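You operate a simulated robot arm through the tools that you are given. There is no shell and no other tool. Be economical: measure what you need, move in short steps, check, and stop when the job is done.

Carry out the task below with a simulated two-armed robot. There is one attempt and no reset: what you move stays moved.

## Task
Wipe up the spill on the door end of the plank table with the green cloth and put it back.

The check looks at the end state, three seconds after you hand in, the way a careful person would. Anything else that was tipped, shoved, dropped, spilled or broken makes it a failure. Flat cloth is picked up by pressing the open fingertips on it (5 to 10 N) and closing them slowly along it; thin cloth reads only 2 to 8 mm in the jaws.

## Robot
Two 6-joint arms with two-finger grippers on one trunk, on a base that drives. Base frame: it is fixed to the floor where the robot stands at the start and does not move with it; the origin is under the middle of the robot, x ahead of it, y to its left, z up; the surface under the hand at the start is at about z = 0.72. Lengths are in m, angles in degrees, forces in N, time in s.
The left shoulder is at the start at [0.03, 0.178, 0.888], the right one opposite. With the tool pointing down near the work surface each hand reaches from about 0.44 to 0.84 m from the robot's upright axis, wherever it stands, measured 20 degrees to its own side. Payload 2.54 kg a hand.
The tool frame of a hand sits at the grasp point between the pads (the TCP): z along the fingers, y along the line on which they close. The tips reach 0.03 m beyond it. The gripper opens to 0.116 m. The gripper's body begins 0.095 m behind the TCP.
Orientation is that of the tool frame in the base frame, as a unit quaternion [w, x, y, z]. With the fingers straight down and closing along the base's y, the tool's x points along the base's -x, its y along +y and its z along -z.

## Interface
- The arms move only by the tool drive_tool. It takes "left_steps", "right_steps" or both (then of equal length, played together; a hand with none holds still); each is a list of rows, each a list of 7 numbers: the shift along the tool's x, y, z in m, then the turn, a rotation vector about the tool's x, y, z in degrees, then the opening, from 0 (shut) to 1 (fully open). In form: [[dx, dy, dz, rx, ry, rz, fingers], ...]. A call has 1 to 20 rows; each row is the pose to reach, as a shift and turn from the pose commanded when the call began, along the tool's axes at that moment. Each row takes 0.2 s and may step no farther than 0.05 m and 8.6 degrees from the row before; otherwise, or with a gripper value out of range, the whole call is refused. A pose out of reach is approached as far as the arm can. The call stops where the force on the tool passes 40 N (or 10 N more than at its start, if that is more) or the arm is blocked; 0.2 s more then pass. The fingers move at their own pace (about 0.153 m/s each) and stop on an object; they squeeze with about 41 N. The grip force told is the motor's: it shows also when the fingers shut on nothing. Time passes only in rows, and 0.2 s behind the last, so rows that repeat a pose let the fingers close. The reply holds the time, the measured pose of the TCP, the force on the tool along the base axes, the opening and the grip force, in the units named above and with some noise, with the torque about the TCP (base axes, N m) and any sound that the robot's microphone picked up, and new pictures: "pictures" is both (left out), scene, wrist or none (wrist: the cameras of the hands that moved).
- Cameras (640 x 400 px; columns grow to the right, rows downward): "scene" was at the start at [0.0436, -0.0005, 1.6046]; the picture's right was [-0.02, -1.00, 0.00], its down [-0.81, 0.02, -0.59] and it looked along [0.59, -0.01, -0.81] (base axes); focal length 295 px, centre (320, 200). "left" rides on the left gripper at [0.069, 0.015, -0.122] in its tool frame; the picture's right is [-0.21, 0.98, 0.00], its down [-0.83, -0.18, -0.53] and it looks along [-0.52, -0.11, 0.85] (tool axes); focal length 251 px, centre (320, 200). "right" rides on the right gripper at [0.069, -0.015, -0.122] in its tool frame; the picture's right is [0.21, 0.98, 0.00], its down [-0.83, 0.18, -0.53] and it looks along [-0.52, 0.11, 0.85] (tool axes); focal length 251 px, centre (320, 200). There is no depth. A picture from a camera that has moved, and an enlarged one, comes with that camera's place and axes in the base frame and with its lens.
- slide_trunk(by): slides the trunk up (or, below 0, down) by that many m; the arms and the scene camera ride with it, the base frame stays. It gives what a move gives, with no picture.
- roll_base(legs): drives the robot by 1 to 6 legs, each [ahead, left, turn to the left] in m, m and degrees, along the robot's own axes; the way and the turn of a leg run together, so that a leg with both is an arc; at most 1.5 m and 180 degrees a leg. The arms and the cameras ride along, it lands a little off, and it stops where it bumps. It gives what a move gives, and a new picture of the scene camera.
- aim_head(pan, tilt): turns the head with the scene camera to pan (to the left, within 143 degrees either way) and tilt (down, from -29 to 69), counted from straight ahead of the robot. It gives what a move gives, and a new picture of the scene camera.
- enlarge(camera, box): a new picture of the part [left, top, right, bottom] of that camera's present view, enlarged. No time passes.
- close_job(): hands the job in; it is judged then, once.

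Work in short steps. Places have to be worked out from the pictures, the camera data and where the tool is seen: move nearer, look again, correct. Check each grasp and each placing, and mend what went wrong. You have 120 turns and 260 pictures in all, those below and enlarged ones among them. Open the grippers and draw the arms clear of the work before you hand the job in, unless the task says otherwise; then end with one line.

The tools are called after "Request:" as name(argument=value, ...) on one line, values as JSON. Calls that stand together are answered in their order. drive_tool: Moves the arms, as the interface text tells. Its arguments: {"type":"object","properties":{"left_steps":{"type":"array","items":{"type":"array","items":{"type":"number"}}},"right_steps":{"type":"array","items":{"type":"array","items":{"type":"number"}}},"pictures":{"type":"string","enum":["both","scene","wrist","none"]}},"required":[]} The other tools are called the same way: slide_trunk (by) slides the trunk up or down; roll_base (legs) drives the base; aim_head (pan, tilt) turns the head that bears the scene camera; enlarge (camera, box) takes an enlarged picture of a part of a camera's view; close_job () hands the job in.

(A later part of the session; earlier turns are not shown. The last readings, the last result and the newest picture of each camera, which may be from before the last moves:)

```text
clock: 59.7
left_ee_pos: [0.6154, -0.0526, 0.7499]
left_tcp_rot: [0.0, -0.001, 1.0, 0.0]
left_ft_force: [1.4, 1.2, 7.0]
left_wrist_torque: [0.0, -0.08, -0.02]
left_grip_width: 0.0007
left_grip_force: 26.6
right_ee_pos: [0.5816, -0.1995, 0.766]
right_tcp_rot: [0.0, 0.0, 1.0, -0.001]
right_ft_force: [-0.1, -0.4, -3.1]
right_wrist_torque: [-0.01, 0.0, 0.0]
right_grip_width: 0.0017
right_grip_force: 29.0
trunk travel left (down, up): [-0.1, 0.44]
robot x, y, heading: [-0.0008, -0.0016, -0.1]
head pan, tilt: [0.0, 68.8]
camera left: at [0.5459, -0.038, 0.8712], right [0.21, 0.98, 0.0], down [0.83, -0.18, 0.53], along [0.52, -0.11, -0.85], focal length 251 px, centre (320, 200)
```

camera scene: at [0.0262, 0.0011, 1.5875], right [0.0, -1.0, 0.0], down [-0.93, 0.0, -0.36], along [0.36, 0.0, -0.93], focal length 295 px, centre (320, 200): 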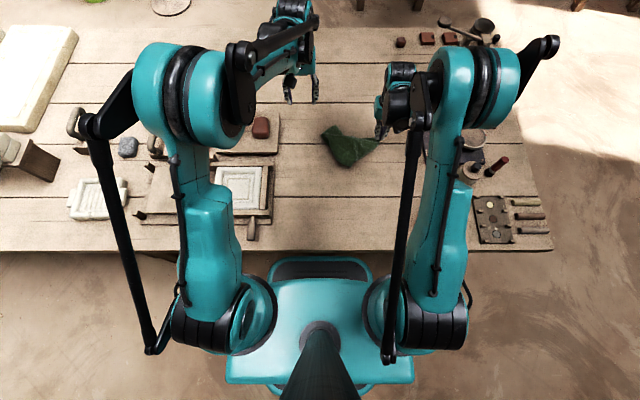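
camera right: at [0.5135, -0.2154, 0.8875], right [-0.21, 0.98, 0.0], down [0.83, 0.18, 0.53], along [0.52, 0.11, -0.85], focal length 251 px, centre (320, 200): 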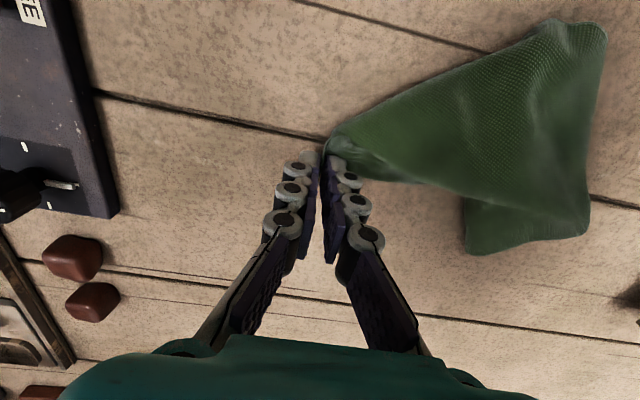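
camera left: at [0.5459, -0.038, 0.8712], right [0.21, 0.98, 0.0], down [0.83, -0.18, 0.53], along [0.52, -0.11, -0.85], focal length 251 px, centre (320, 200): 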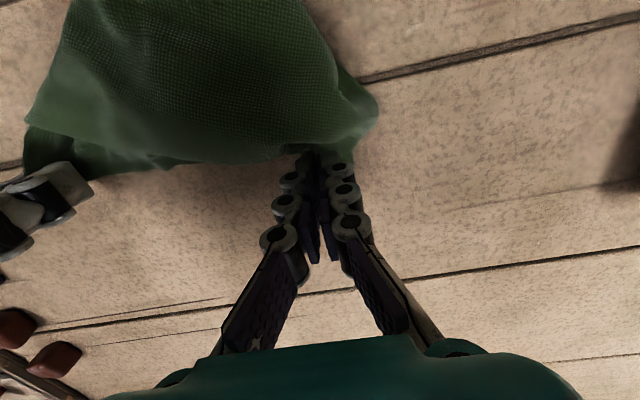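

The left grip reads thin but seems to hold cloth. I lift both hands together while spreading them a little.

Request:
drive_tool(left_steps=[[0, 0, -0.02, 0, 0, 0, 0], [0, 0.01, -0.04, 0, 0, 0, 0], [0, 0.02, -0.06, 0, 0, 0, 0], [0, 0.03, -0.09, 0, 0, 0, 0], [0, 0.03, -0.12, 0, 0, 0, 0], [0, 0.03, -0.12, 0, 0, 0, 0]], right_steps=[[0, 0, -0.01, 0, 0, 0, 0], [-0.01, -0.005, -0.025, 0, 0, 0, 0], [-0.02, -0.01, -0.045, 0, 0, 0, 0], [-0.03, -0.02, -0.075, 0, 0, 0, 0], [-0.033, -0.02, -0.105, 0, 0, 0, 0], [-0.033, -0.02, -0.105, 0, 0, 0, 0]])

```text
clock: 61.1
left_ee_pos: [0.6153, -0.0229, 0.8684]
left_tcp_rot: [-0.001, 0.0, 1.0, -0.001]
left_ft_force: [-0.5, 0.9, 6.0]
left_wrist_torque: [0.0, -0.11, 0.01]
left_grip_width: 0.0002
left_grip_force: 27.3
right_ee_pos: [0.6187, -0.2198, 0.8703]
right_tcp_rot: [0.0, 0.0, 1.0, 0.001]
right_ft_force: [-1.1, 0.1, 2.7]
right_wrist_torque: [0.01, -0.01, 0.01]
right_grip_width: 0.0001
right_grip_force: 29.8
trunk travel left (down, up): [-0.1, 0.44]
robot x, y, heading: [-0.0002, -0.0041, 0.1]
head pan, tilt: [0.0, 68.8]
camera scene: at [0.0267, 0.0008, 1.5875], right [0.0, -1.0, 0.0], down [-0.93, 0.0, -0.36], along [0.36, 0.0, -0.93], focal length 295 px, centre (320, 200)
camera right: at [0.5495, -0.234, 0.9919], right [-0.21, 0.98, 0.0], down [0.83, 0.18, 0.53], along [0.52, 0.11, -0.85], focal length 251 px, centre (320, 200)
camera left: at [0.5459, -0.0081, 0.9908], right [0.21, 0.98, 0.0], down [0.83, -0.18, 0.53], along [0.52, -0.11, -0.85], focal length 251 px, centre (320, 200)
```

scene: 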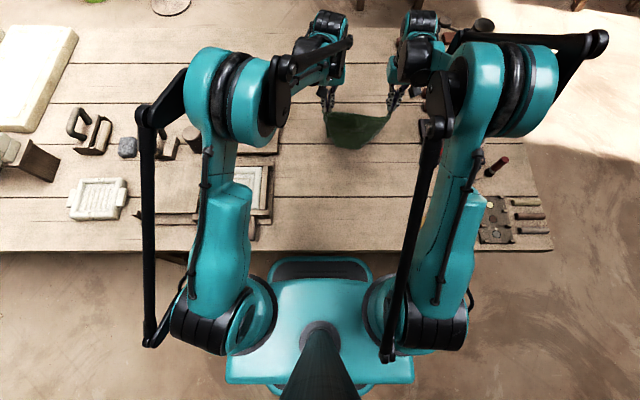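
right: 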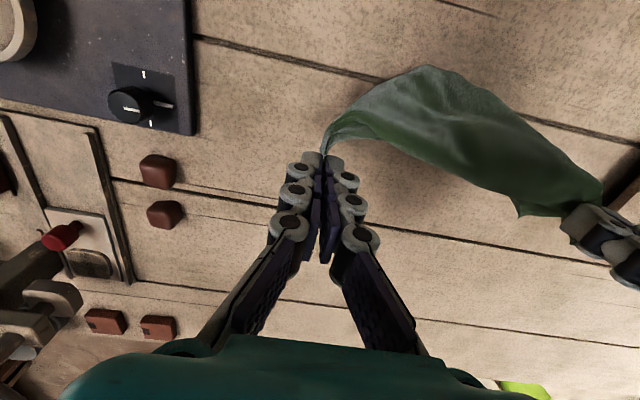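
left: 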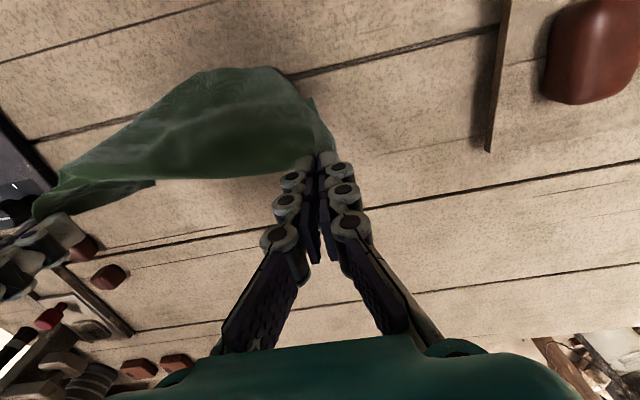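

Both hold and the cloth hangs between them. I raise further and spread a bit more so it unfolds.

Request:
drive_tool(left_steps=[[0, 0.005, -0.03, 0, 0, 0, 0], [0, 0.01, -0.06, 0, 0, 0, 0], [0, 0.015, -0.09, 0, 0, 0, 0], [0, 0.015, -0.12, 0, 0, 0, 0], [0, 0.015, -0.12, 0, 0, 0, 0]], right_steps=[[0, -0.005, -0.03, 0, 0, 0, 0], [0, -0.01, -0.06, 0, 0, 0, 0], [0, -0.01, -0.09, 0, 0, 0, 0], [0, -0.01, -0.12, 0, 0, 0, 0], [0, -0.01, -0.12, 0, 0, 0, 0]])

Request:
enlarge(camera="scene", box=[280, 50, 460, 185])

```text
clock: 62.3
left_ee_pos: [0.6176, -0.0093, 0.9894]
left_tcp_rot: [0.0, 0.0, 1.0, 0.0]
left_ft_force: [0.3, -0.1, -2.0]
left_wrist_torque: [-0.02, 0.01, 0.03]
left_grip_width: 0.005
left_grip_force: 32.0
right_ee_pos: [0.6158, -0.2299, 0.9904]
right_tcp_rot: [0.0, 0.0, 1.0, 0.0]
right_ft_force: [0.4, 0.6, -1.8]
right_wrist_torque: [0.03, 0.02, -0.02]
right_grip_width: 0.0027
right_grip_force: 35.4
trunk travel left (down, up): [-0.1, 0.44]
robot x, y, heading: [-0.003, -0.0014, 0.1]
head pan, tilt: [0.0, 68.8]
camera scene: at [0.0267, 0.0009, 1.5875], right [0.0, -1.0, 0.0], down [-0.93, 0.0, -0.36], along [0.36, 0.0, -0.93], focal length 295 px, centre (320, 200)
camera right: at [0.5476, -0.2453, 1.1125], right [-0.21, 0.98, 0.0], down [0.83, 0.18, 0.53], along [0.52, 0.11, -0.85], focal length 251 px, centre (320, 200)
camera left: at [0.5482, 0.0052, 1.1098], right [0.21, 0.98, 0.0], down [0.83, -0.18, 0.53], along [0.52, -0.11, -0.85], focal length 251 px, centre (320, 200)
```

scene: 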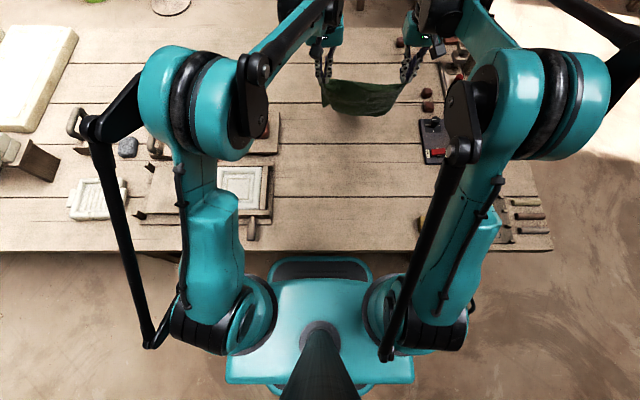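
right: 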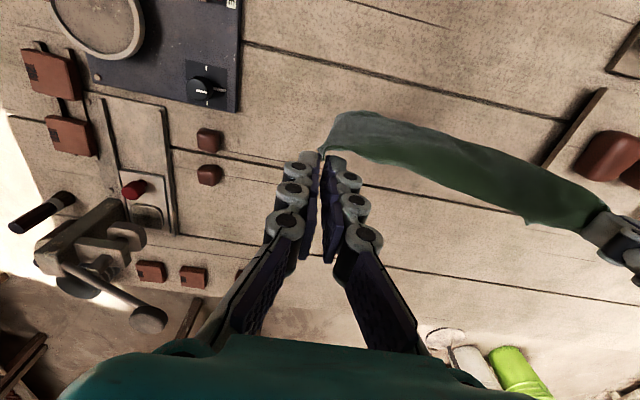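
left: 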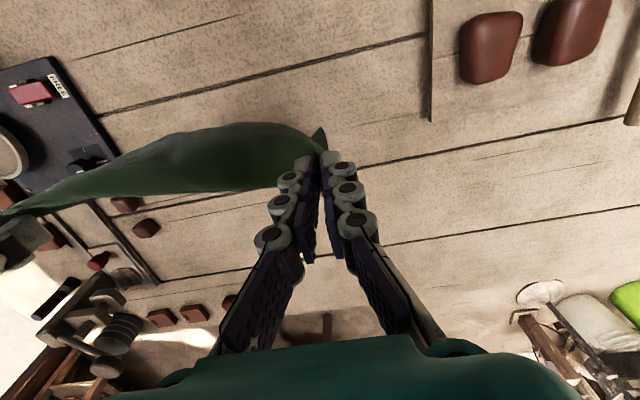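

```text
2.96 times, centred on (370, 118) of scene
camera zoom: at [0.0267, 0.0009, 1.5875], right [0.0, -1.0, 0.0], down [-0.93, 0.0, -0.36], along [0.36, 0.0, -0.93], focal length 874 px, centre (172, 444)
```

zoom: 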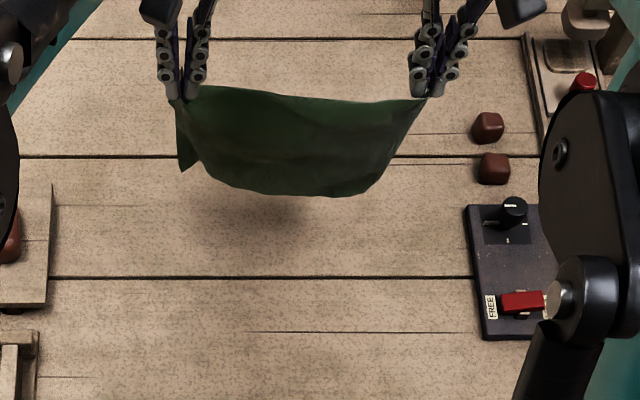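

The cloth hangs like a sling; I test how taut it is by spreading a further 3 cm.

Request:
drive_tool(left_steps=[[0, 0.008, 0, 0, 0, 0, 0], [0, 0.016, 0, 0, 0, 0, 0], [0, 0.016, 0, 0, 0, 0, 0]], right_steps=[[0, -0.007, 0, 0, 0, 0, 0], [0, -0.014, 0, 0, 0, 0, 0], [0, -0.014, 0, 0, 0, 0, 0]], pictures="none")

Request:
enlarge(camera="scene", box=[280, 50, 460, 185])

Request:
enlarge(camera="right", box=[300, 60, 640, 260])

```text
clock: 63.1
left_ee_pos: [0.6165, 0.0055, 0.9894]
left_tcp_rot: [0.001, 0.0, 1.0, -0.001]
left_ft_force: [-1.3, -21.0, -0.4]
left_wrist_torque: [-0.59, 0.0, 0.01]
left_grip_width: 0.0028
left_grip_force: 32.2
right_ee_pos: [0.6167, -0.2418, 0.991]
right_tcp_rot: [0.0, -0.001, 1.0, 0.002]
right_ft_force: [0.8, 19.9, -0.7]
right_wrist_torque: [0.5, -0.05, -0.28]
right_grip_width: 0.0016
right_grip_force: 31.9
trunk travel left (down, up): [-0.1, 0.44]
robot x, y, heading: [0.0006, -0.0009, 0.0]
head pan, tilt: [0.0, 68.8]
```

```text
2.96 times, centred on (370, 118) of scene
camera zoom: at [0.0264, 0.0008, 1.5875], right [0.0, -1.0, 0.0], down [-0.93, 0.0, -0.36], along [0.36, 0.0, -0.93], focal length 874 px, centre (172, 444)
```

zoom: 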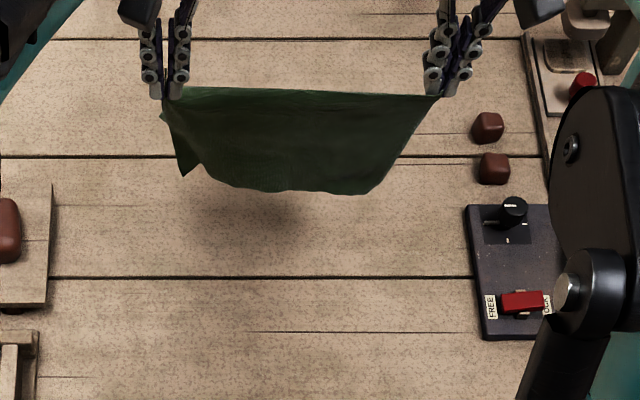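

```text
1.88 times, centred on (470, 160) of right
camera zoom: at [0.5477, -0.2583, 1.1122], right [-0.22, 0.98, 0.0], down [0.83, 0.18, 0.53], along [0.52, 0.12, -0.85], focal length 473 px, centre (38, 275)
```

zoom: 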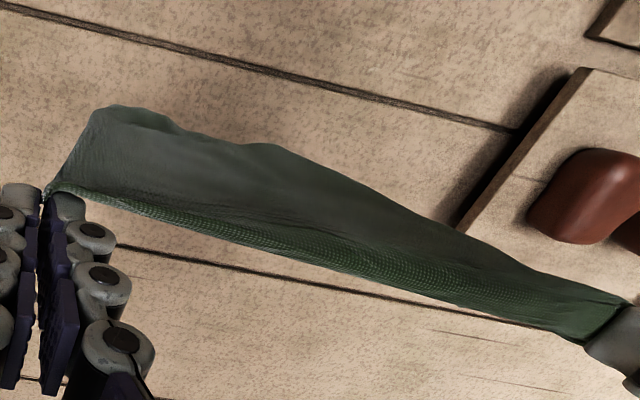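

Taut at 0.247 m, so this is a true edge of the cloth between the hands. I relax slightly, bring it back to x≈0.45 and then lay it down with a forward motion.

Request:
drive_tool(left_steps=[[0.02, -0.005, 0, 0, 0, 0, 0], [0.05, 0.0, 0, 0, 0, 0, 0], [0.09, 0.005, 0, 0, 0, 0, 0], [0.13, 0.01, 0, 0, 0, 0, 0], [0.165, 0.012, 0, 0, 0, 0, 0], [0.165, 0.012, 0.03, 0, 0, 0, 0], [0.165, 0.012, 0.06, 0, 0, 0, 0], [0.165, 0.012, 0.06, 0, 0, 0, 0]], right_steps=[[0.02, 0.004, 0, 0, 0, 0, 0], [0.05, 0.009, 0, 0, 0, 0, 0], [0.09, 0.014, 0, 0, 0, 0, 0], [0.13, 0.019, 0, 0, 0, 0, 0], [0.165, 0.021, 0, 0, 0, 0, 0], [0.165, 0.021, 0.03, 0, 0, 0, 0], [0.165, 0.021, 0.06, 0, 0, 0, 0], [0.165, 0.021, 0.06, 0, 0, 0, 0]], pictures="scene")

Request:
enlarge(camera="scene", box=[260, 70, 480, 235])

```text
clock: 64.9
left_ee_pos: [0.4498, 0.018, 0.9295]
left_tcp_rot: [0.0, 0.0, 1.0, 0.0]
left_ft_force: [-0.5, -11.3, 0.7]
left_wrist_torque: [-0.3, 0.02, -0.02]
left_grip_width: 0.0023
left_grip_force: 31.3
right_ee_pos: [0.4524, -0.2225, 0.9301]
right_tcp_rot: [0.0, 0.0, 1.0, 0.0]
right_ft_force: [0.1, 10.1, -0.6]
right_wrist_torque: [0.27, 0.03, -0.13]
right_grip_width: 0.0012
right_grip_force: 31.3
trunk travel left (down, up): [-0.1, 0.44]
robot x, y, heading: [-0.0004, -0.0045, -0.1]
head pan, tilt: [0.0, 68.8]
camera scene: at [0.0261, 0.0009, 1.5876], right [0.0, -1.0, 0.0], down [-0.93, 0.0, -0.36], along [0.36, 0.0, -0.93], focal length 295 px, centre (320, 200)
```

scene: 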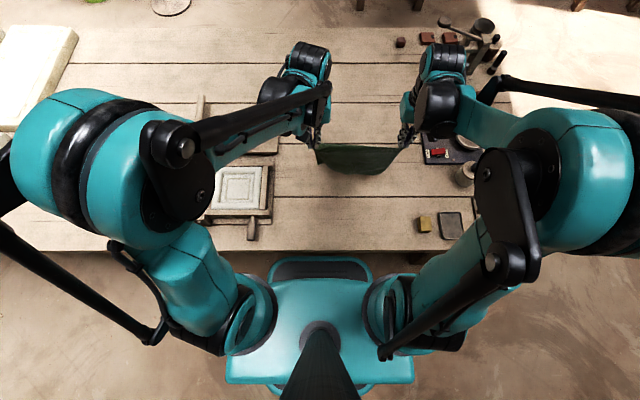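

```text
2.42 times, centred on (370, 152) of scene
camera zoom: at [0.0261, 0.0009, 1.5876], right [0.0, -1.0, 0.0], down [-0.93, 0.0, -0.36], along [0.36, 0.0, -0.93], focal length 715 px, centre (199, 315)
```

zoom: 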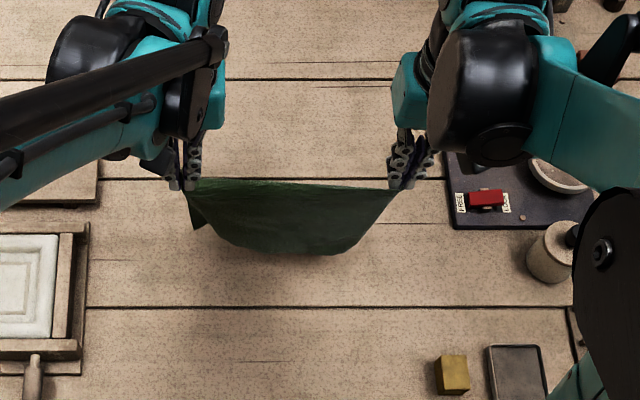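

The bottom just reaches the table. I move a bit farther back (x≈0.40) before laying forward.

Request:
drive_tool(left_steps=[[0.02, 0, -0.02, 0, 0, 0, 0], [0.045, 0, -0.02, 0, 0, 0, 0], [0.055, 0, -0.0, 0, 0, 0, 0], [0.055, 0, 0.0, 0, 0, 0, 0]], right_steps=[[0.02, 0, -0.02, 0, 0, 0, 0], [0.045, 0, -0.02, 0, 0, 0, 0], [0.055, 0, -0.0, 0, 0, 0, 0], [0.055, 0, 0.0, 0, 0, 0, 0]], pictures="scene")

```text
clock: 65.9
left_ee_pos: [0.3931, 0.0207, 0.9294]
left_tcp_rot: [-0.001, 0.0, 1.0, 0.0]
left_ft_force: [-0.3, -12.3, 1.6]
left_wrist_torque: [-0.36, 0.02, -0.02]
left_grip_width: 0.002
left_grip_force: 31.1
right_ee_pos: [0.3958, -0.2236, 0.9309]
right_tcp_rot: [0.0, 0.0, 1.0, 0.0]
right_ft_force: [1.2, 12.2, -0.5]
right_wrist_torque: [0.33, -0.04, -0.21]
right_grip_width: 0.0016
right_grip_force: 31.5
trunk travel left (down, up): [-0.1, 0.44]
robot x, y, heading: [-0.0019, -0.0017, -0.1]
head pan, tilt: [0.0, 68.8]
camera scene: at [0.0258, 0.0009, 1.5875], right [0.0, -1.0, 0.0], down [-0.93, 0.0, -0.36], along [0.36, 0.0, -0.93], focal length 295 px, centre (320, 200)
```

scene: 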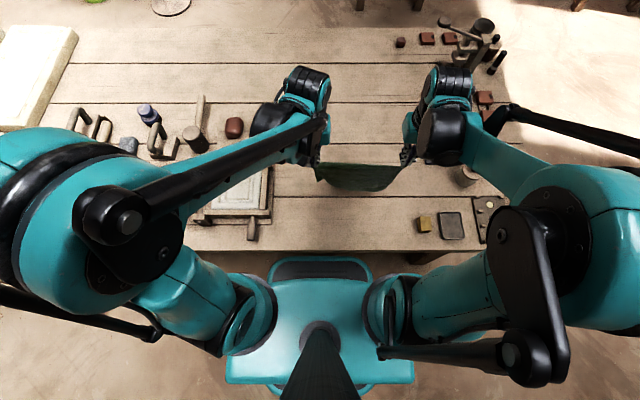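

Now lay it down along an arc forward.

Request:
drive_tool(left_steps=[[-0.026, 0, 0.004, 0, 0, 0, 0], [-0.052, 0, 0.01, 0, 0, 0, 0], [-0.085, 0, 0.021, 0, 0, 0, 0], [-0.115, 0, 0.038, 0, 0, 0, 0], [-0.141, 0, 0.061, 0, 0, 0, 0], [-0.164, 0, 0.087, 0, 0, 0, 0], [-0.181, 0, 0.117, 0, 0, 0, 0], [-0.193, 0, 0.148, 0, 0, 0, 0], [-0.2, 0, 0.174, 0, 0, 0, 0], [-0.2, 0, 0.174, 0, 0, 0, 0]], right_steps=[[-0.026, 0, 0.004, 0, 0, 0, 0], [-0.052, 0, 0.01, 0, 0, 0, 0], [-0.085, 0, 0.021, 0, 0, 0, 0], [-0.115, 0, 0.038, 0, 0, 0, 0], [-0.141, 0, 0.061, 0, 0, 0, 0], [-0.164, 0, 0.087, 0, 0, 0, 0], [-0.181, 0, 0.117, 0, 0, 0, 0], [-0.193, 0, 0.148, 0, 0, 0, 0], [-0.2, 0, 0.174, 0, 0, 0, 0], [-0.2, 0, 0.174, 0, 0, 0, 0]])

Request:
enlarge(camera="scene", box=[260, 70, 480, 235])

```text
clock: 68.1
left_ee_pos: [0.5947, 0.0203, 0.757]
left_tcp_rot: [0.0, 0.0, 1.0, 0.0]
left_ft_force: [-0.2, -11.0, 3.1]
left_wrist_torque: [-0.35, 0.01, 0.03]
left_grip_width: 0.0022
left_grip_force: 31.0
right_ee_pos: [0.5965, -0.2216, 0.757]
right_tcp_rot: [0.0, 0.0, 1.0, 0.0]
right_ft_force: [0.9, 11.3, 0.2]
right_wrist_torque: [0.33, -0.02, -0.17]
right_grip_width: 0.0015
right_grip_force: 30.6
trunk travel left (down, up): [-0.1, 0.44]
robot x, y, heading: [0.0051, 0.0002, 0.3]
head pan, tilt: [0.0, 68.8]
camera scene: at [0.0256, 0.0009, 1.5876], right [0.0, -1.0, 0.0], down [-0.93, 0.0, -0.36], along [0.36, 0.0, -0.93], focal length 295 px, centre (320, 200)
camera right: at [0.5291, -0.2365, 0.8786], right [-0.21, 0.98, 0.0], down [0.83, 0.18, 0.53], along [0.52, 0.11, -0.85], focal length 251 px, centre (320, 200)
camera left: at [0.5261, 0.0345, 0.8778], right [0.21, 0.98, 0.0], down [0.83, -0.18, 0.53], along [0.52, -0.11, -0.85], focal length 251 px, centre (320, 200)
```

scene: 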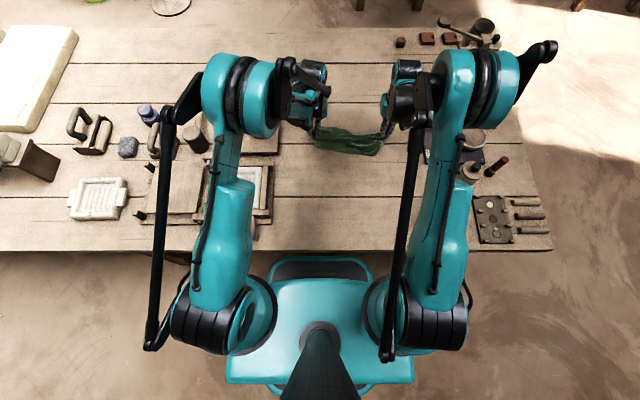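
right: 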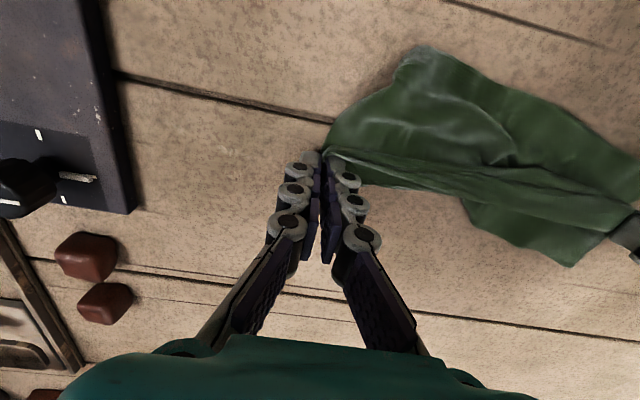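
left: 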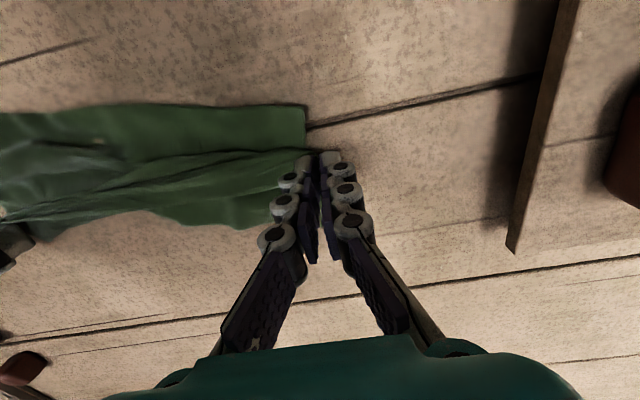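

```text
2.42 times, centred on (370, 152) of scene
camera zoom: at [0.0256, 0.0009, 1.5876], right [0.0, -1.0, 0.0], down [-0.93, 0.0, -0.36], along [0.36, 0.0, -0.93], focal length 715 px, centre (199, 315)
```

zoom: 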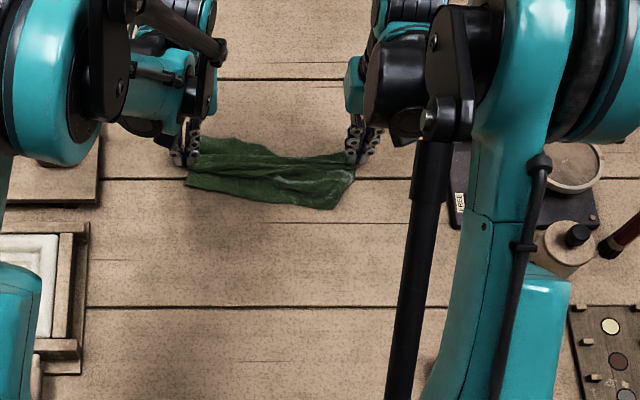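

The held line is an interior fold: cloth lies both ahead and behind it. I release both hands, lift and look at the layout from above.

Request:
drive_tool(left_steps=[[0, -0.003, 0.004, 0, 0, 0, 0], [0, -0.003, 0.004, 0, 0, 0, 0.15], [0, -0.003, 0.0, 0, 0, 0, 0.3], [0, -0.003, -0.03, 0, 0, 0, 0.3], [0, 0.01, -0.07, 0, 0, 0, 0.3], [0, 0.04, -0.1, 0, 0, 0, 0.3], [0, 0.07, -0.13, 0, 0, 0, 0.3], [0, 0.07, -0.13, 0, 0, 0, 0.3]], right_steps=[[0, 0.003, 0.004, 0, 0, 0, 0], [0, 0.003, 0.004, 0, 0, 0, 0.15], [0, 0.003, 0.0, 0, 0, 0, 0.3], [0, 0.003, -0.03, 0, 0, 0, 0.3], [0.0, 0, -0.07, 0, 0, 0, 0.3], [0.02, 0.0, -0.11, 0, 0, 0, 0.3], [0.05, 0, -0.14, 0, 0, 0, 0.3], [0.05, 0, -0.14, 0, 0, 0, 0.3]])

Request:
enlarge(camera="scene", box=[280, 90, 440, 210])

Request:
enlarge(camera="right", box=[240, 60, 560, 260])

Request:
enlarge(camera="left", box=[0, 20, 320, 220])

```text
clock: 69.9
left_ee_pos: [0.5948, 0.091, 0.8861]
left_tcp_rot: [0.0, 0.001, 1.0, 0.0]
left_ft_force: [0.1, -0.6, 0.3]
left_wrist_torque: [0.05, 0.04, -0.05]
left_grip_width: 0.0344
left_grip_force: 0.1
right_ee_pos: [0.5471, -0.2229, 0.8973]
right_tcp_rot: [-0.001, 0.0, 1.0, 0.0]
right_ft_force: [0.5, 1.2, 0.0]
right_wrist_torque: [0.0, 0.0, -0.03]
right_grip_width: 0.0347
right_grip_force: 0.1
trunk travel left (down, up): [-0.1, 0.44]
robot x, y, heading: [0.0038, 0.0034, 0.0]
head pan, tilt: [0.0, 68.8]
camera scene: at [0.0275, 0.0004, 1.5874], right [0.0, -1.0, 0.0], down [-0.93, 0.0, -0.36], along [0.36, 0.0, -0.93], focal length 295 px, centre (320, 200)
camera right: at [0.48, -0.2393, 1.0181], right [-0.21, 0.98, 0.0], down [0.83, 0.18, 0.53], along [0.52, 0.11, -0.85], focal length 251 px, centre (320, 200)
camera left: at [0.5262, 0.1033, 1.0071], right [0.21, 0.98, 0.0], down [0.83, -0.18, 0.53], along [0.52, -0.11, -0.85], focal length 251 px, centre (320, 200)
```

scene: 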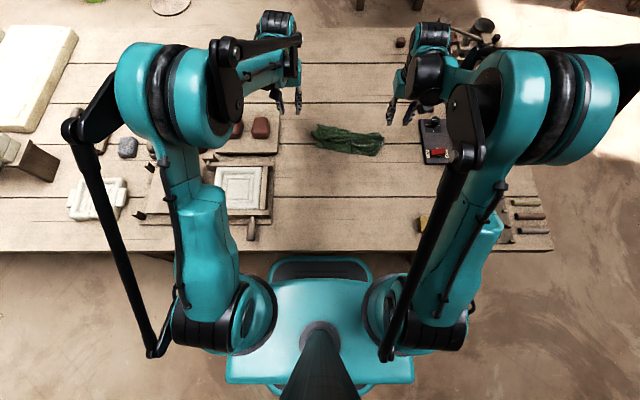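
right: 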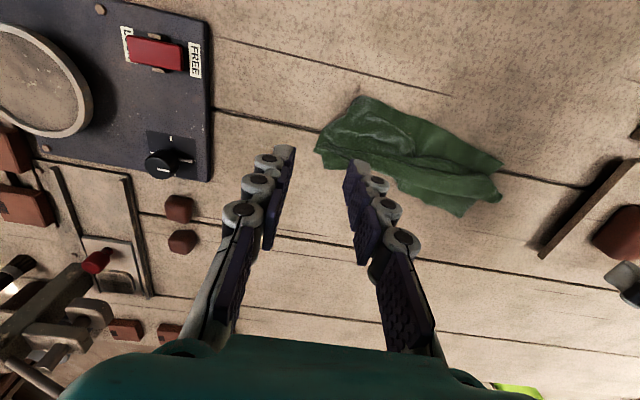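
left: 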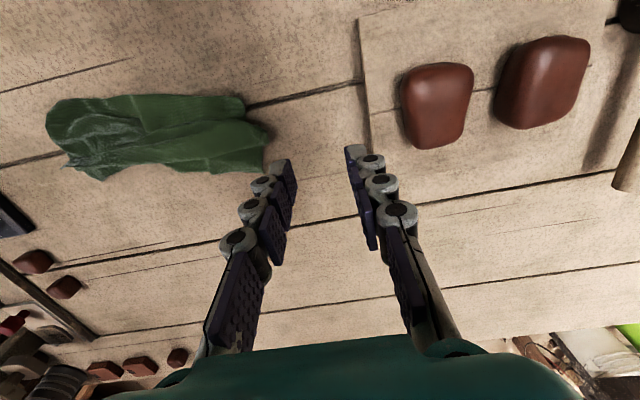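

```text
3.33 times, centred on (360, 150) of scene
camera zoom: at [0.0275, 0.0004, 1.5874], right [0.0, -1.0, 0.0], down [-0.93, 0.0, -0.36], along [0.36, 0.0, -0.93], focal length 983 px, centre (187, 367)
```

zoom: 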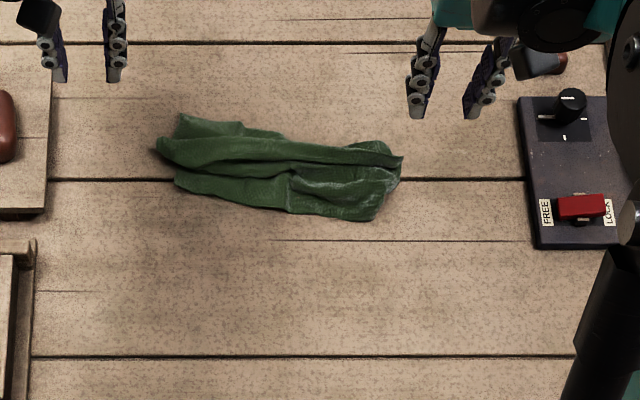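

```text
2.00 times, centred on (400, 160) of right
camera zoom: at [0.48, -0.2393, 1.0181], right [-0.21, 0.98, 0.0], down [0.83, 0.18, 0.53], along [0.52, 0.11, -0.85], focal length 503 px, centre (160, 280)
```

zoom: 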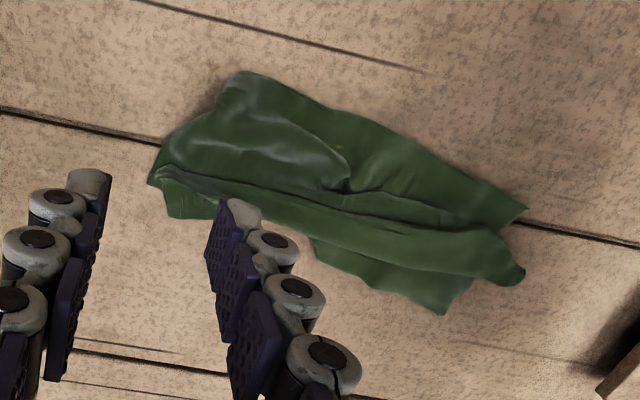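

```text
2.00 times, centred on (160, 120) of left
camera zoom: at [0.5262, 0.1033, 1.0071], right [0.21, 0.98, 0.0], down [0.83, -0.18, 0.53], along [0.52, -0.11, -0.85], focal length 503 px, centre (640, 360)
```

zoom: 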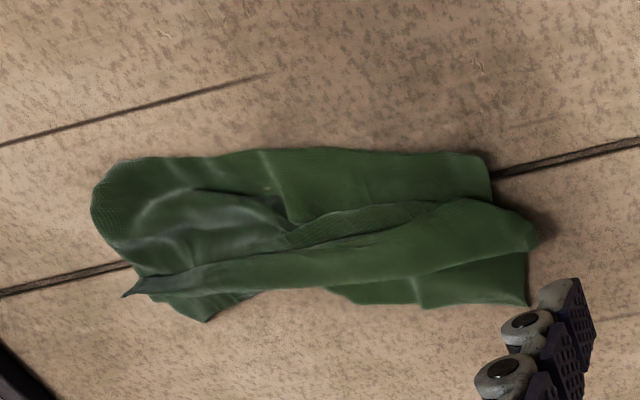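

It's now a Z-fold strip with a free far edge: corners F_L ≈ (0.646, 0.006) and F_R ≈ (0.613, −0.20). I bring both hands above these corners.

Request:
drive_tool(left_steps=[[-0.01, -0.03, 0.0, 0, 0, 0, 0.2], [-0.02, -0.06, 0.01, 0, 0, 0, 0.2], [-0.03, -0.09, 0.03, 0, 0, 0, 0.2], [-0.037, -0.103, 0.06, 0, 0, 0, 0.2], [-0.037, -0.103, 0.096, 0, 0, 0, 0.2], [-0.037, -0.103, 0.096, 0, 0, 0, 0.2]], right_steps=[[-0.02, 0.01, 0.0, 0, 0, 0, 0.2], [-0.04, 0.02, 0.02, 0, 0, 0, 0.2], [-0.057, 0.04, 0.04, 0, 0, 0, 0.2], [-0.057, 0.041, 0.07, 0, 0, 0, 0.2], [-0.057, 0.041, 0.105, 0, 0, 0, 0.2], [-0.057, 0.041, 0.105, 0, 0, 0, 0.2]], pictures="none")

Request:
enlarge(camera="left", box=[180, 60, 420, 210])

Request:
enlarge(camera="right", box=[220, 60, 460, 210])

```text
clock: 71.3
left_ee_pos: [0.6307, -0.0117, 0.789]
left_tcp_rot: [-0.001, 0.0, 1.0, 0.0]
left_ft_force: [-0.1, -0.5, -0.5]
left_wrist_torque: [0.01, 0.01, 0.03]
left_grip_width: 0.0232
left_grip_force: 0.0
right_ee_pos: [0.6025, -0.1837, 0.7931]
right_tcp_rot: [0.0, 0.0, 1.0, 0.0]
right_ft_force: [-0.5, 0.2, 0.1]
right_wrist_torque: [-0.02, -0.02, -0.01]
right_grip_width: 0.0234
right_grip_force: 0.0
trunk travel left (down, up): [-0.1, 0.44]
robot x, y, heading: [-0.002, 0.001, -0.0]
head pan, tilt: [0.0, 68.8]
```

```text
2.67 times, centred on (300, 135) of left
camera zoom: at [0.5622, 0.0024, 0.9098], right [0.21, 0.98, 0.0], down [0.83, -0.18, 0.53], along [0.52, -0.11, -0.85], focal length 670 px, centre (373, 373)
```

zoom: 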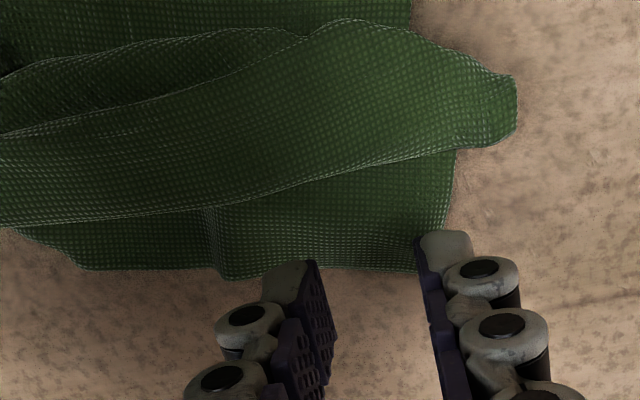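

```text
2.67 times, centred on (340, 135) of right
camera zoom: at [0.5339, -0.1989, 0.9143], right [-0.21, 0.98, 0.0], down [0.83, 0.18, 0.53], along [0.52, 0.11, -0.85], focal length 670 px, centre (267, 373)
```

zoom: 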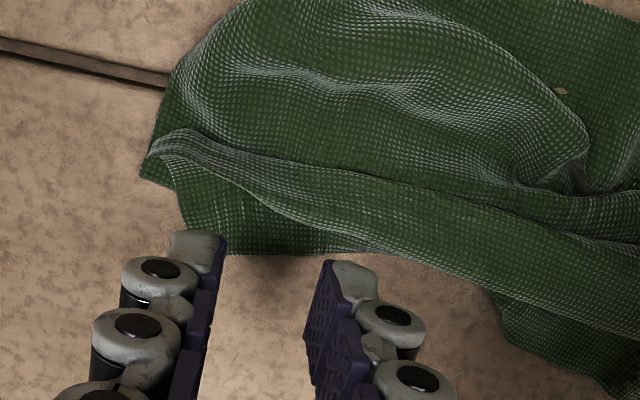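

Both aligned on single-layer strips. Descend both and press.

Request:
drive_tool(left_steps=[[0, -0.003, 0.02, 0, 0, 0, 0.2], [0, -0.003, 0.034, 0, 0, 0, 0.2], [0, -0.003, 0.037, 0, 0, 0, 0.2], [0, -0.003, 0.0385, 0, 0, 0, 0.2], [0, -0.003, 0.0385, 0, 0, 0, 0.2]], right_steps=[[-0.005, 0, 0.02, 0, 0, 0, 0.2], [-0.005, 0, 0.036, 0, 0, 0, 0.2], [-0.005, 0, 0.04, 0, 0, 0, 0.2], [-0.005, 0, 0.042, 0, 0, 0, 0.2], [-0.005, 0, 0.042, 0, 0, 0, 0.2]], pictures="none")

```text
clock: 72.5
left_ee_pos: [0.6304, -0.0146, 0.751]
left_tcp_rot: [0.0, 0.0, 1.0, 0.0]
left_ft_force: [0.3, 0.1, -0.6]
left_wrist_torque: [-0.02, 0.01, -0.01]
left_grip_width: 0.023
left_grip_force: 0.0
right_ee_pos: [0.6091, -0.1837, 0.7519]
right_tcp_rot: [0.001, -0.001, 1.0, 0.0]
right_ft_force: [3.3, -1.6, 12.2]
right_wrist_torque: [-0.23, 0.04, 0.05]
right_grip_width: 0.0234
right_grip_force: 0.0
trunk travel left (down, up): [-0.1, 0.44]
robot x, y, heading: [-0.0011, -0.0004, 0.1]
head pan, tilt: [0.0, 68.8]
```

The right presses at 12 N, the left not yet. I lower the left ~1 mm more, then close both slowly.

Request:
drive_tool(left_steps=[[0, 0, 0.0008, 0, 0, 0, 0.2], [0, 0, 0.0012, 0, 0, 0, 0.2], [0, 0, 0.0012, 0, 0, 0, 0.16], [0, 0, 0.0012, 0, 0, 0, 0.12], [0, 0, 0.0012, 0, 0, 0, 0.08], [0, 0, 0.0012, 0, 0, 0, 0.04], [0, 0, 0.0012, 0, 0, 0, 0], [0, 0, 0.0012, 0, 0, 0, 0]], right_steps=[[0, 0, 0, 0, 0, 0, 0.2], [0, 0, 0, 0, 0, 0, 0.2], [0, 0, 0, 0, 0, 0, 0.16], [0, 0, 0, 0, 0, 0, 0.12], [0, 0, 0, 0, 0, 0, 0.08], [0, 0, 0, 0, 0, 0, 0.04], [0, 0, 0, 0, 0, 0, 0], [0, 0, 0, 0, 0, 0, 0]], pictures="wrist")

```text
clock: 74.3
left_ee_pos: [0.6315, -0.0163, 0.7496]
left_tcp_rot: [0.0, 0.0, 1.0, 0.0]
left_ft_force: [1.3, 1.4, 6.0]
left_wrist_torque: [-0.13, 0.01, -0.01]
left_grip_width: 0.0023
left_grip_force: 35.8
right_ee_pos: [0.6076, -0.1823, 0.7511]
right_tcp_rot: [0.001, 0.0, 1.0, 0.0]
right_ft_force: [0.0, 0.8, -2.0]
right_wrist_torque: [-0.03, 0.06, 0.02]
right_grip_width: 0.005
right_grip_force: 36.2
trunk travel left (down, up): [-0.1, 0.44]
robot x, y, heading: [0.0003, 0.0014, 0.1]
head pan, tilt: [0.0, 68.8]
camera right: at [0.5394, -0.1979, 0.8724], right [-0.21, 0.98, 0.0], down [0.83, 0.18, 0.53], along [0.52, 0.11, -0.85], focal length 251 px, centre (320, 200)
camera left: at [0.5624, -0.0013, 0.8714], right [0.21, 0.98, 0.0], down [0.83, -0.18, 0.53], along [0.52, -0.11, -0.85], focal length 251 px, centre (320, 200)
```

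right: 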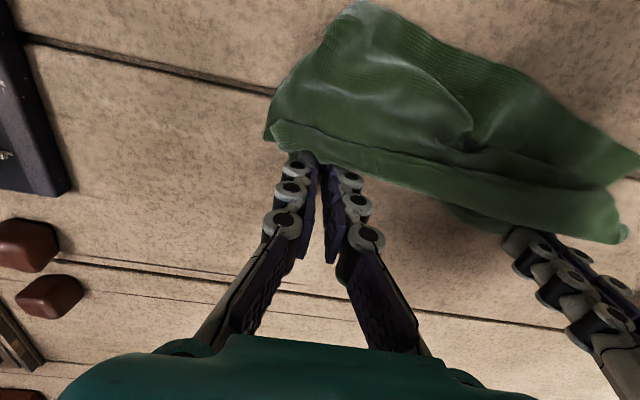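
left: 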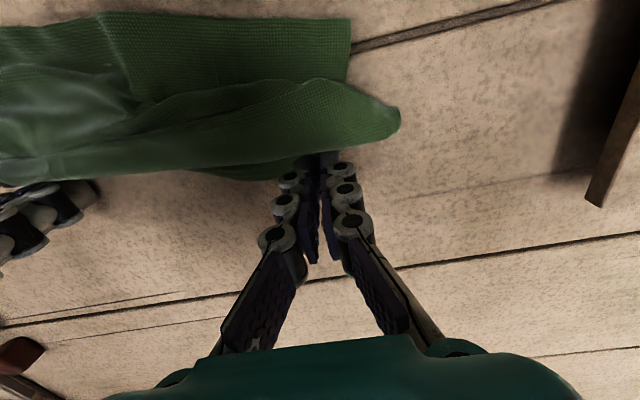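

Both gripped. Lift both high, spreading gradually.

Request:
drive_tool(left_steps=[[0, 0, -0.03, 0, 0, 0, 0], [0, 0.005, -0.06, 0, 0, 0, 0], [0, 0.01, -0.09, 0, 0, 0, 0], [0, 0.015, -0.13, 0, 0, 0, 0], [0, 0.02, -0.17, 0, 0, 0, 0], [0, 0.025, -0.21, 0, 0, 0, 0], [0, 0.03, -0.25, 0, 0, 0, 0], [0, 0.03, -0.25, 0, 0, 0, 0]], right_steps=[[0, 0, -0.03, 0, 0, 0, 0], [-0.005, -0.005, -0.06, 0, 0, 0, 0], [-0.01, -0.01, -0.09, 0, 0, 0, 0], [-0.015, -0.01, -0.13, 0, 0, 0, 0], [-0.02, -0.01, -0.17, 0, 0, 0, 0], [-0.022, -0.015, -0.21, 0, 0, 0, 0], [-0.024, -0.015, -0.25, 0, 0, 0, 0], [-0.024, -0.015, -0.25, 0, 0, 0, 0]])

Request:
enlarge(camera="scene", box=[280, 50, 460, 185])

```text
clock: 76.1
left_ee_pos: [0.6333, 0.0159, 1.001]
left_tcp_rot: [0.0, 0.0, 1.0, -0.001]
left_ft_force: [0.4, -0.5, -3.4]
left_wrist_torque: [-0.03, 0.01, -0.02]
left_grip_width: 0.0011
left_grip_force: 28.1
right_ee_pos: [0.6298, -0.194, 0.9998]
right_tcp_rot: [0.0, 0.0, 1.0, 0.0]
right_ft_force: [0.4, 0.5, 0.5]
right_wrist_torque: [-0.02, 0.04, 0.0]
right_grip_width: 0.0
right_grip_force: 28.9
trunk travel left (down, up): [-0.1, 0.44]
robot x, y, heading: [0.0012, 0.0001, -0.1]
head pan, tilt: [0.0, 68.8]
camera scene: at [0.0269, 0.0006, 1.5874], right [0.0, -1.0, 0.0], down [-0.93, 0.0, -0.36], along [0.36, 0.0, -0.93], focal length 295 px, centre (320, 200)
camera right: at [0.5615, -0.2097, 1.1217], right [-0.21, 0.98, 0.0], down [0.83, 0.18, 0.53], along [0.52, 0.11, -0.85], focal length 251 px, centre (320, 200)
camera left: at [0.5643, 0.0297, 1.1219], right [0.21, 0.98, 0.0], down [0.83, -0.18, 0.53], along [0.52, -0.11, -0.85], focal length 251 px, centre (320, 200)
```

scene: 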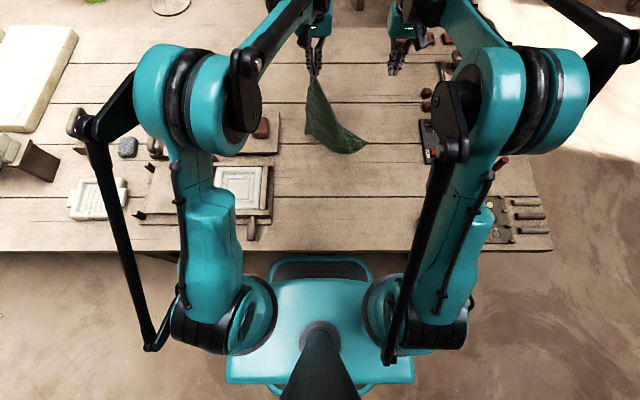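
right: 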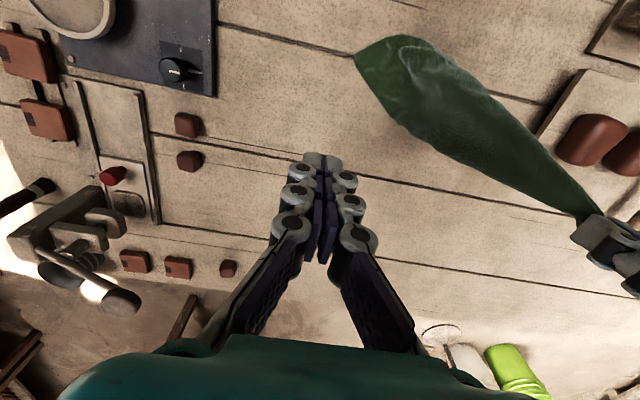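
left: 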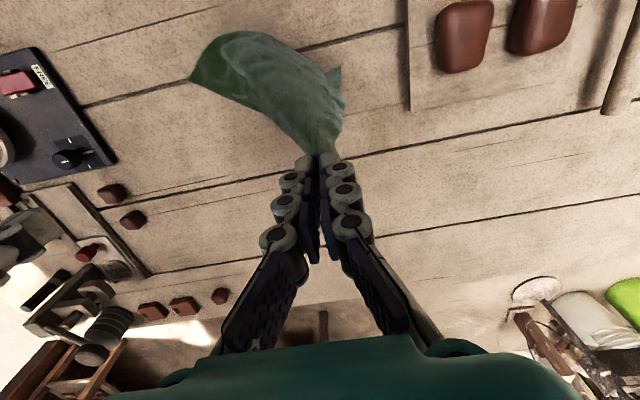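

```text
2.96 times, centred on (370, 118) of scene
camera zoom: at [0.0269, 0.0006, 1.5874], right [0.0, -1.0, 0.0], down [-0.93, 0.0, -0.36], along [0.36, 0.0, -0.93], focal length 874 px, centre (172, 444)
```

zoom: 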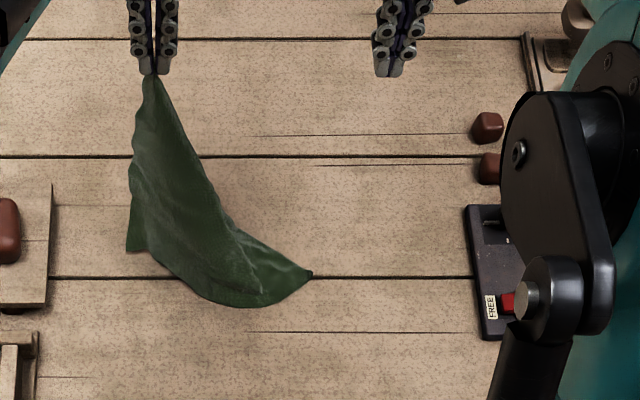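

The right corner slipped, so the cloth hangs from F_L alone. I'll lay it by the diagonal: move left hand to about (0.43, −0.12) high (right hand clear), then lower while moving to the far-left home corner.

Request:
drive_tool(left_steps=[[0.0, 0, -0.03, 0, 0, 0, 0], [0.03, -0.02, -0.05, 0, 0, 0, 0], [0.07, -0.04, -0.05, 0, 0, 0, 0], [0.11, -0.065, -0.05, 0, 0, 0, 0], [0.15, -0.09, -0.05, 0, 0, 0, 0], [0.18, -0.12, -0.05, 0, 0, 0, 0], [0.2, -0.13, -0.02, 0, 0, 0, 0], [0.2, -0.13, 0.02, 0, 0, 0, 0], [0.2, -0.13, 0.02, 0, 0, 0, 0]], right_steps=[[0, -0.04, 0, 0, 0, 0, 0], [0, -0.08, 0, 0, 0, 0, 0], [0, -0.12, 0, 0, 0, 0, 0], [0, -0.15, 0, 0, 0, 0, 0], [0, -0.15, 0, 0, 0, 0, 0.3], [0, -0.15, 0, 0, 0, 0, 0.3], [0, -0.15, 0, 0, 0, 0, 0.3], [0, -0.15, 0, 0, 0, 0, 0.3], [0, -0.15, 0, 0, 0, 0, 0.3]], pictures="scene")

```text
clock: 78.1
left_ee_pos: [0.4305, -0.1146, 0.9812]
left_tcp_rot: [0.0, 0.0, 1.0, 0.0]
left_ft_force: [-0.9, 0.2, -0.4]
left_wrist_torque: [-0.01, -0.02, -0.01]
left_grip_width: 0.0007
left_grip_force: 30.7
right_ee_pos: [0.6309, -0.3458, 1.0005]
right_tcp_rot: [0.0, 0.0, 1.0, -0.001]
right_ft_force: [0.1, -0.3, -0.2]
right_wrist_torque: [-0.02, -0.01, -0.05]
right_grip_width: 0.0351
right_grip_force: 0.2
trunk travel left (down, up): [-0.1, 0.44]
robot x, y, heading: [-0.0021, 0.0021, -0.3]
head pan, tilt: [0.0, 68.8]
camera scene: at [0.0258, 0.001, 1.5876], right [0.0, -1.0, 0.0], down [-0.93, 0.0, -0.36], along [0.36, 0.0, -0.93], focal length 295 px, centre (320, 200)
```

scene: 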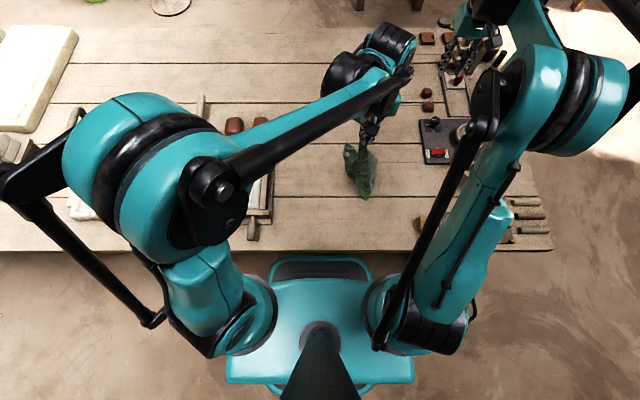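

Lay it down diagonally toward the far-left.

Request:
drive_tool(left_steps=[[0, 0, 0.03, 0, 0, 0, 0], [-0.015, 0.012, 0.055, 0, 0, 0, 0], [-0.035, 0.027, 0.075, 0, 0, 0, 0], [-0.055, 0.042, 0.095, 0, 0, 0, 0], [-0.08, 0.06, 0.115, 0, 0, 0, 0], [-0.1, 0.075, 0.14, 0, 0, 0, 0], [-0.12, 0.09, 0.165, 0, 0, 0, 0], [-0.14, 0.105, 0.19, 0, 0, 0, 0], [-0.155, 0.117, 0.21, 0, 0, 0, 0], [-0.17, 0.127, 0.223, 0, 0, 0, 0], [-0.17, 0.127, 0.223, 0, 0, 0, 0]])

Request:
enlarge(camera="scene", box=[270, 90, 450, 225])

```text
clock: 80.5
left_ee_pos: [0.6027, 0.0102, 0.7562]
left_tcp_rot: [-0.001, 0.0, 1.0, -0.001]
left_ft_force: [-0.4, -0.2, -0.5]
left_wrist_torque: [0.02, -0.04, -0.01]
left_grip_width: 0.0009
left_grip_force: 30.3
right_ee_pos: [0.6305, -0.3444, 0.9997]
right_tcp_rot: [0.0, 0.001, 1.0, 0.0]
right_ft_force: [-0.2, 1.0, 0.5]
right_wrist_torque: [0.0, -0.03, 0.01]
right_grip_width: 0.0347
right_grip_force: 0.0
trunk travel left (down, up): [-0.1, 0.44]
robot x, y, heading: [0.0018, 0.0002, -0.0]
head pan, tilt: [0.0, 68.8]
camera scene: at [0.0259, 0.0007, 1.5876], right [0.0, -1.0, 0.0], down [-0.93, 0.0, -0.36], along [0.36, 0.0, -0.93], focal length 295 px, centre (320, 200)
camera left: at [0.5336, 0.0254, 0.8771], right [0.21, 0.98, 0.0], down [0.83, -0.18, 0.53], along [0.52, -0.11, -0.85], focal length 251 px, centre (320, 200)
```

scene: 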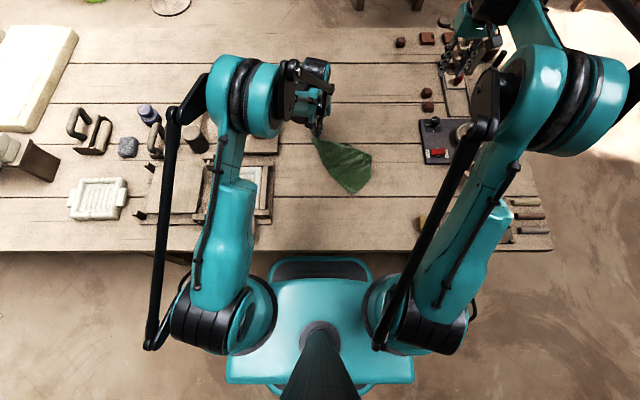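
left: 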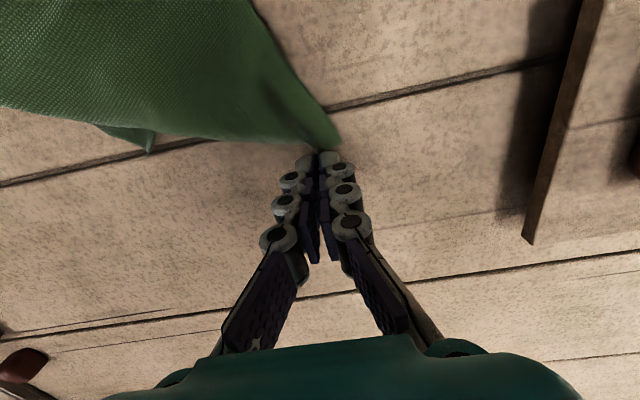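

```text
2.96 times, centred on (360, 158) of scene
camera zoom: at [0.0259, 0.0007, 1.5876], right [0.0, -1.0, 0.0], down [-0.93, 0.0, -0.36], along [0.36, 0.0, -0.93], focal length 874 px, centre (202, 326)
```

zoom: 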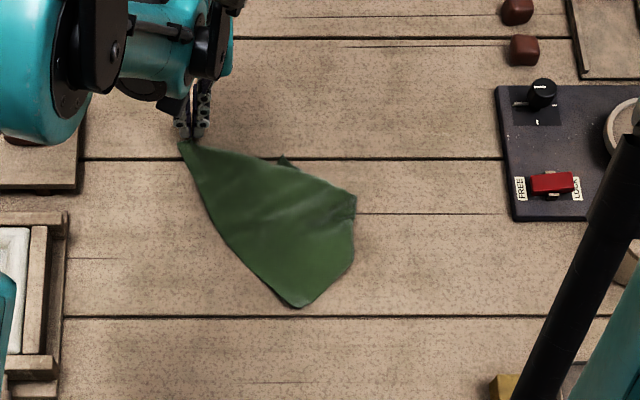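

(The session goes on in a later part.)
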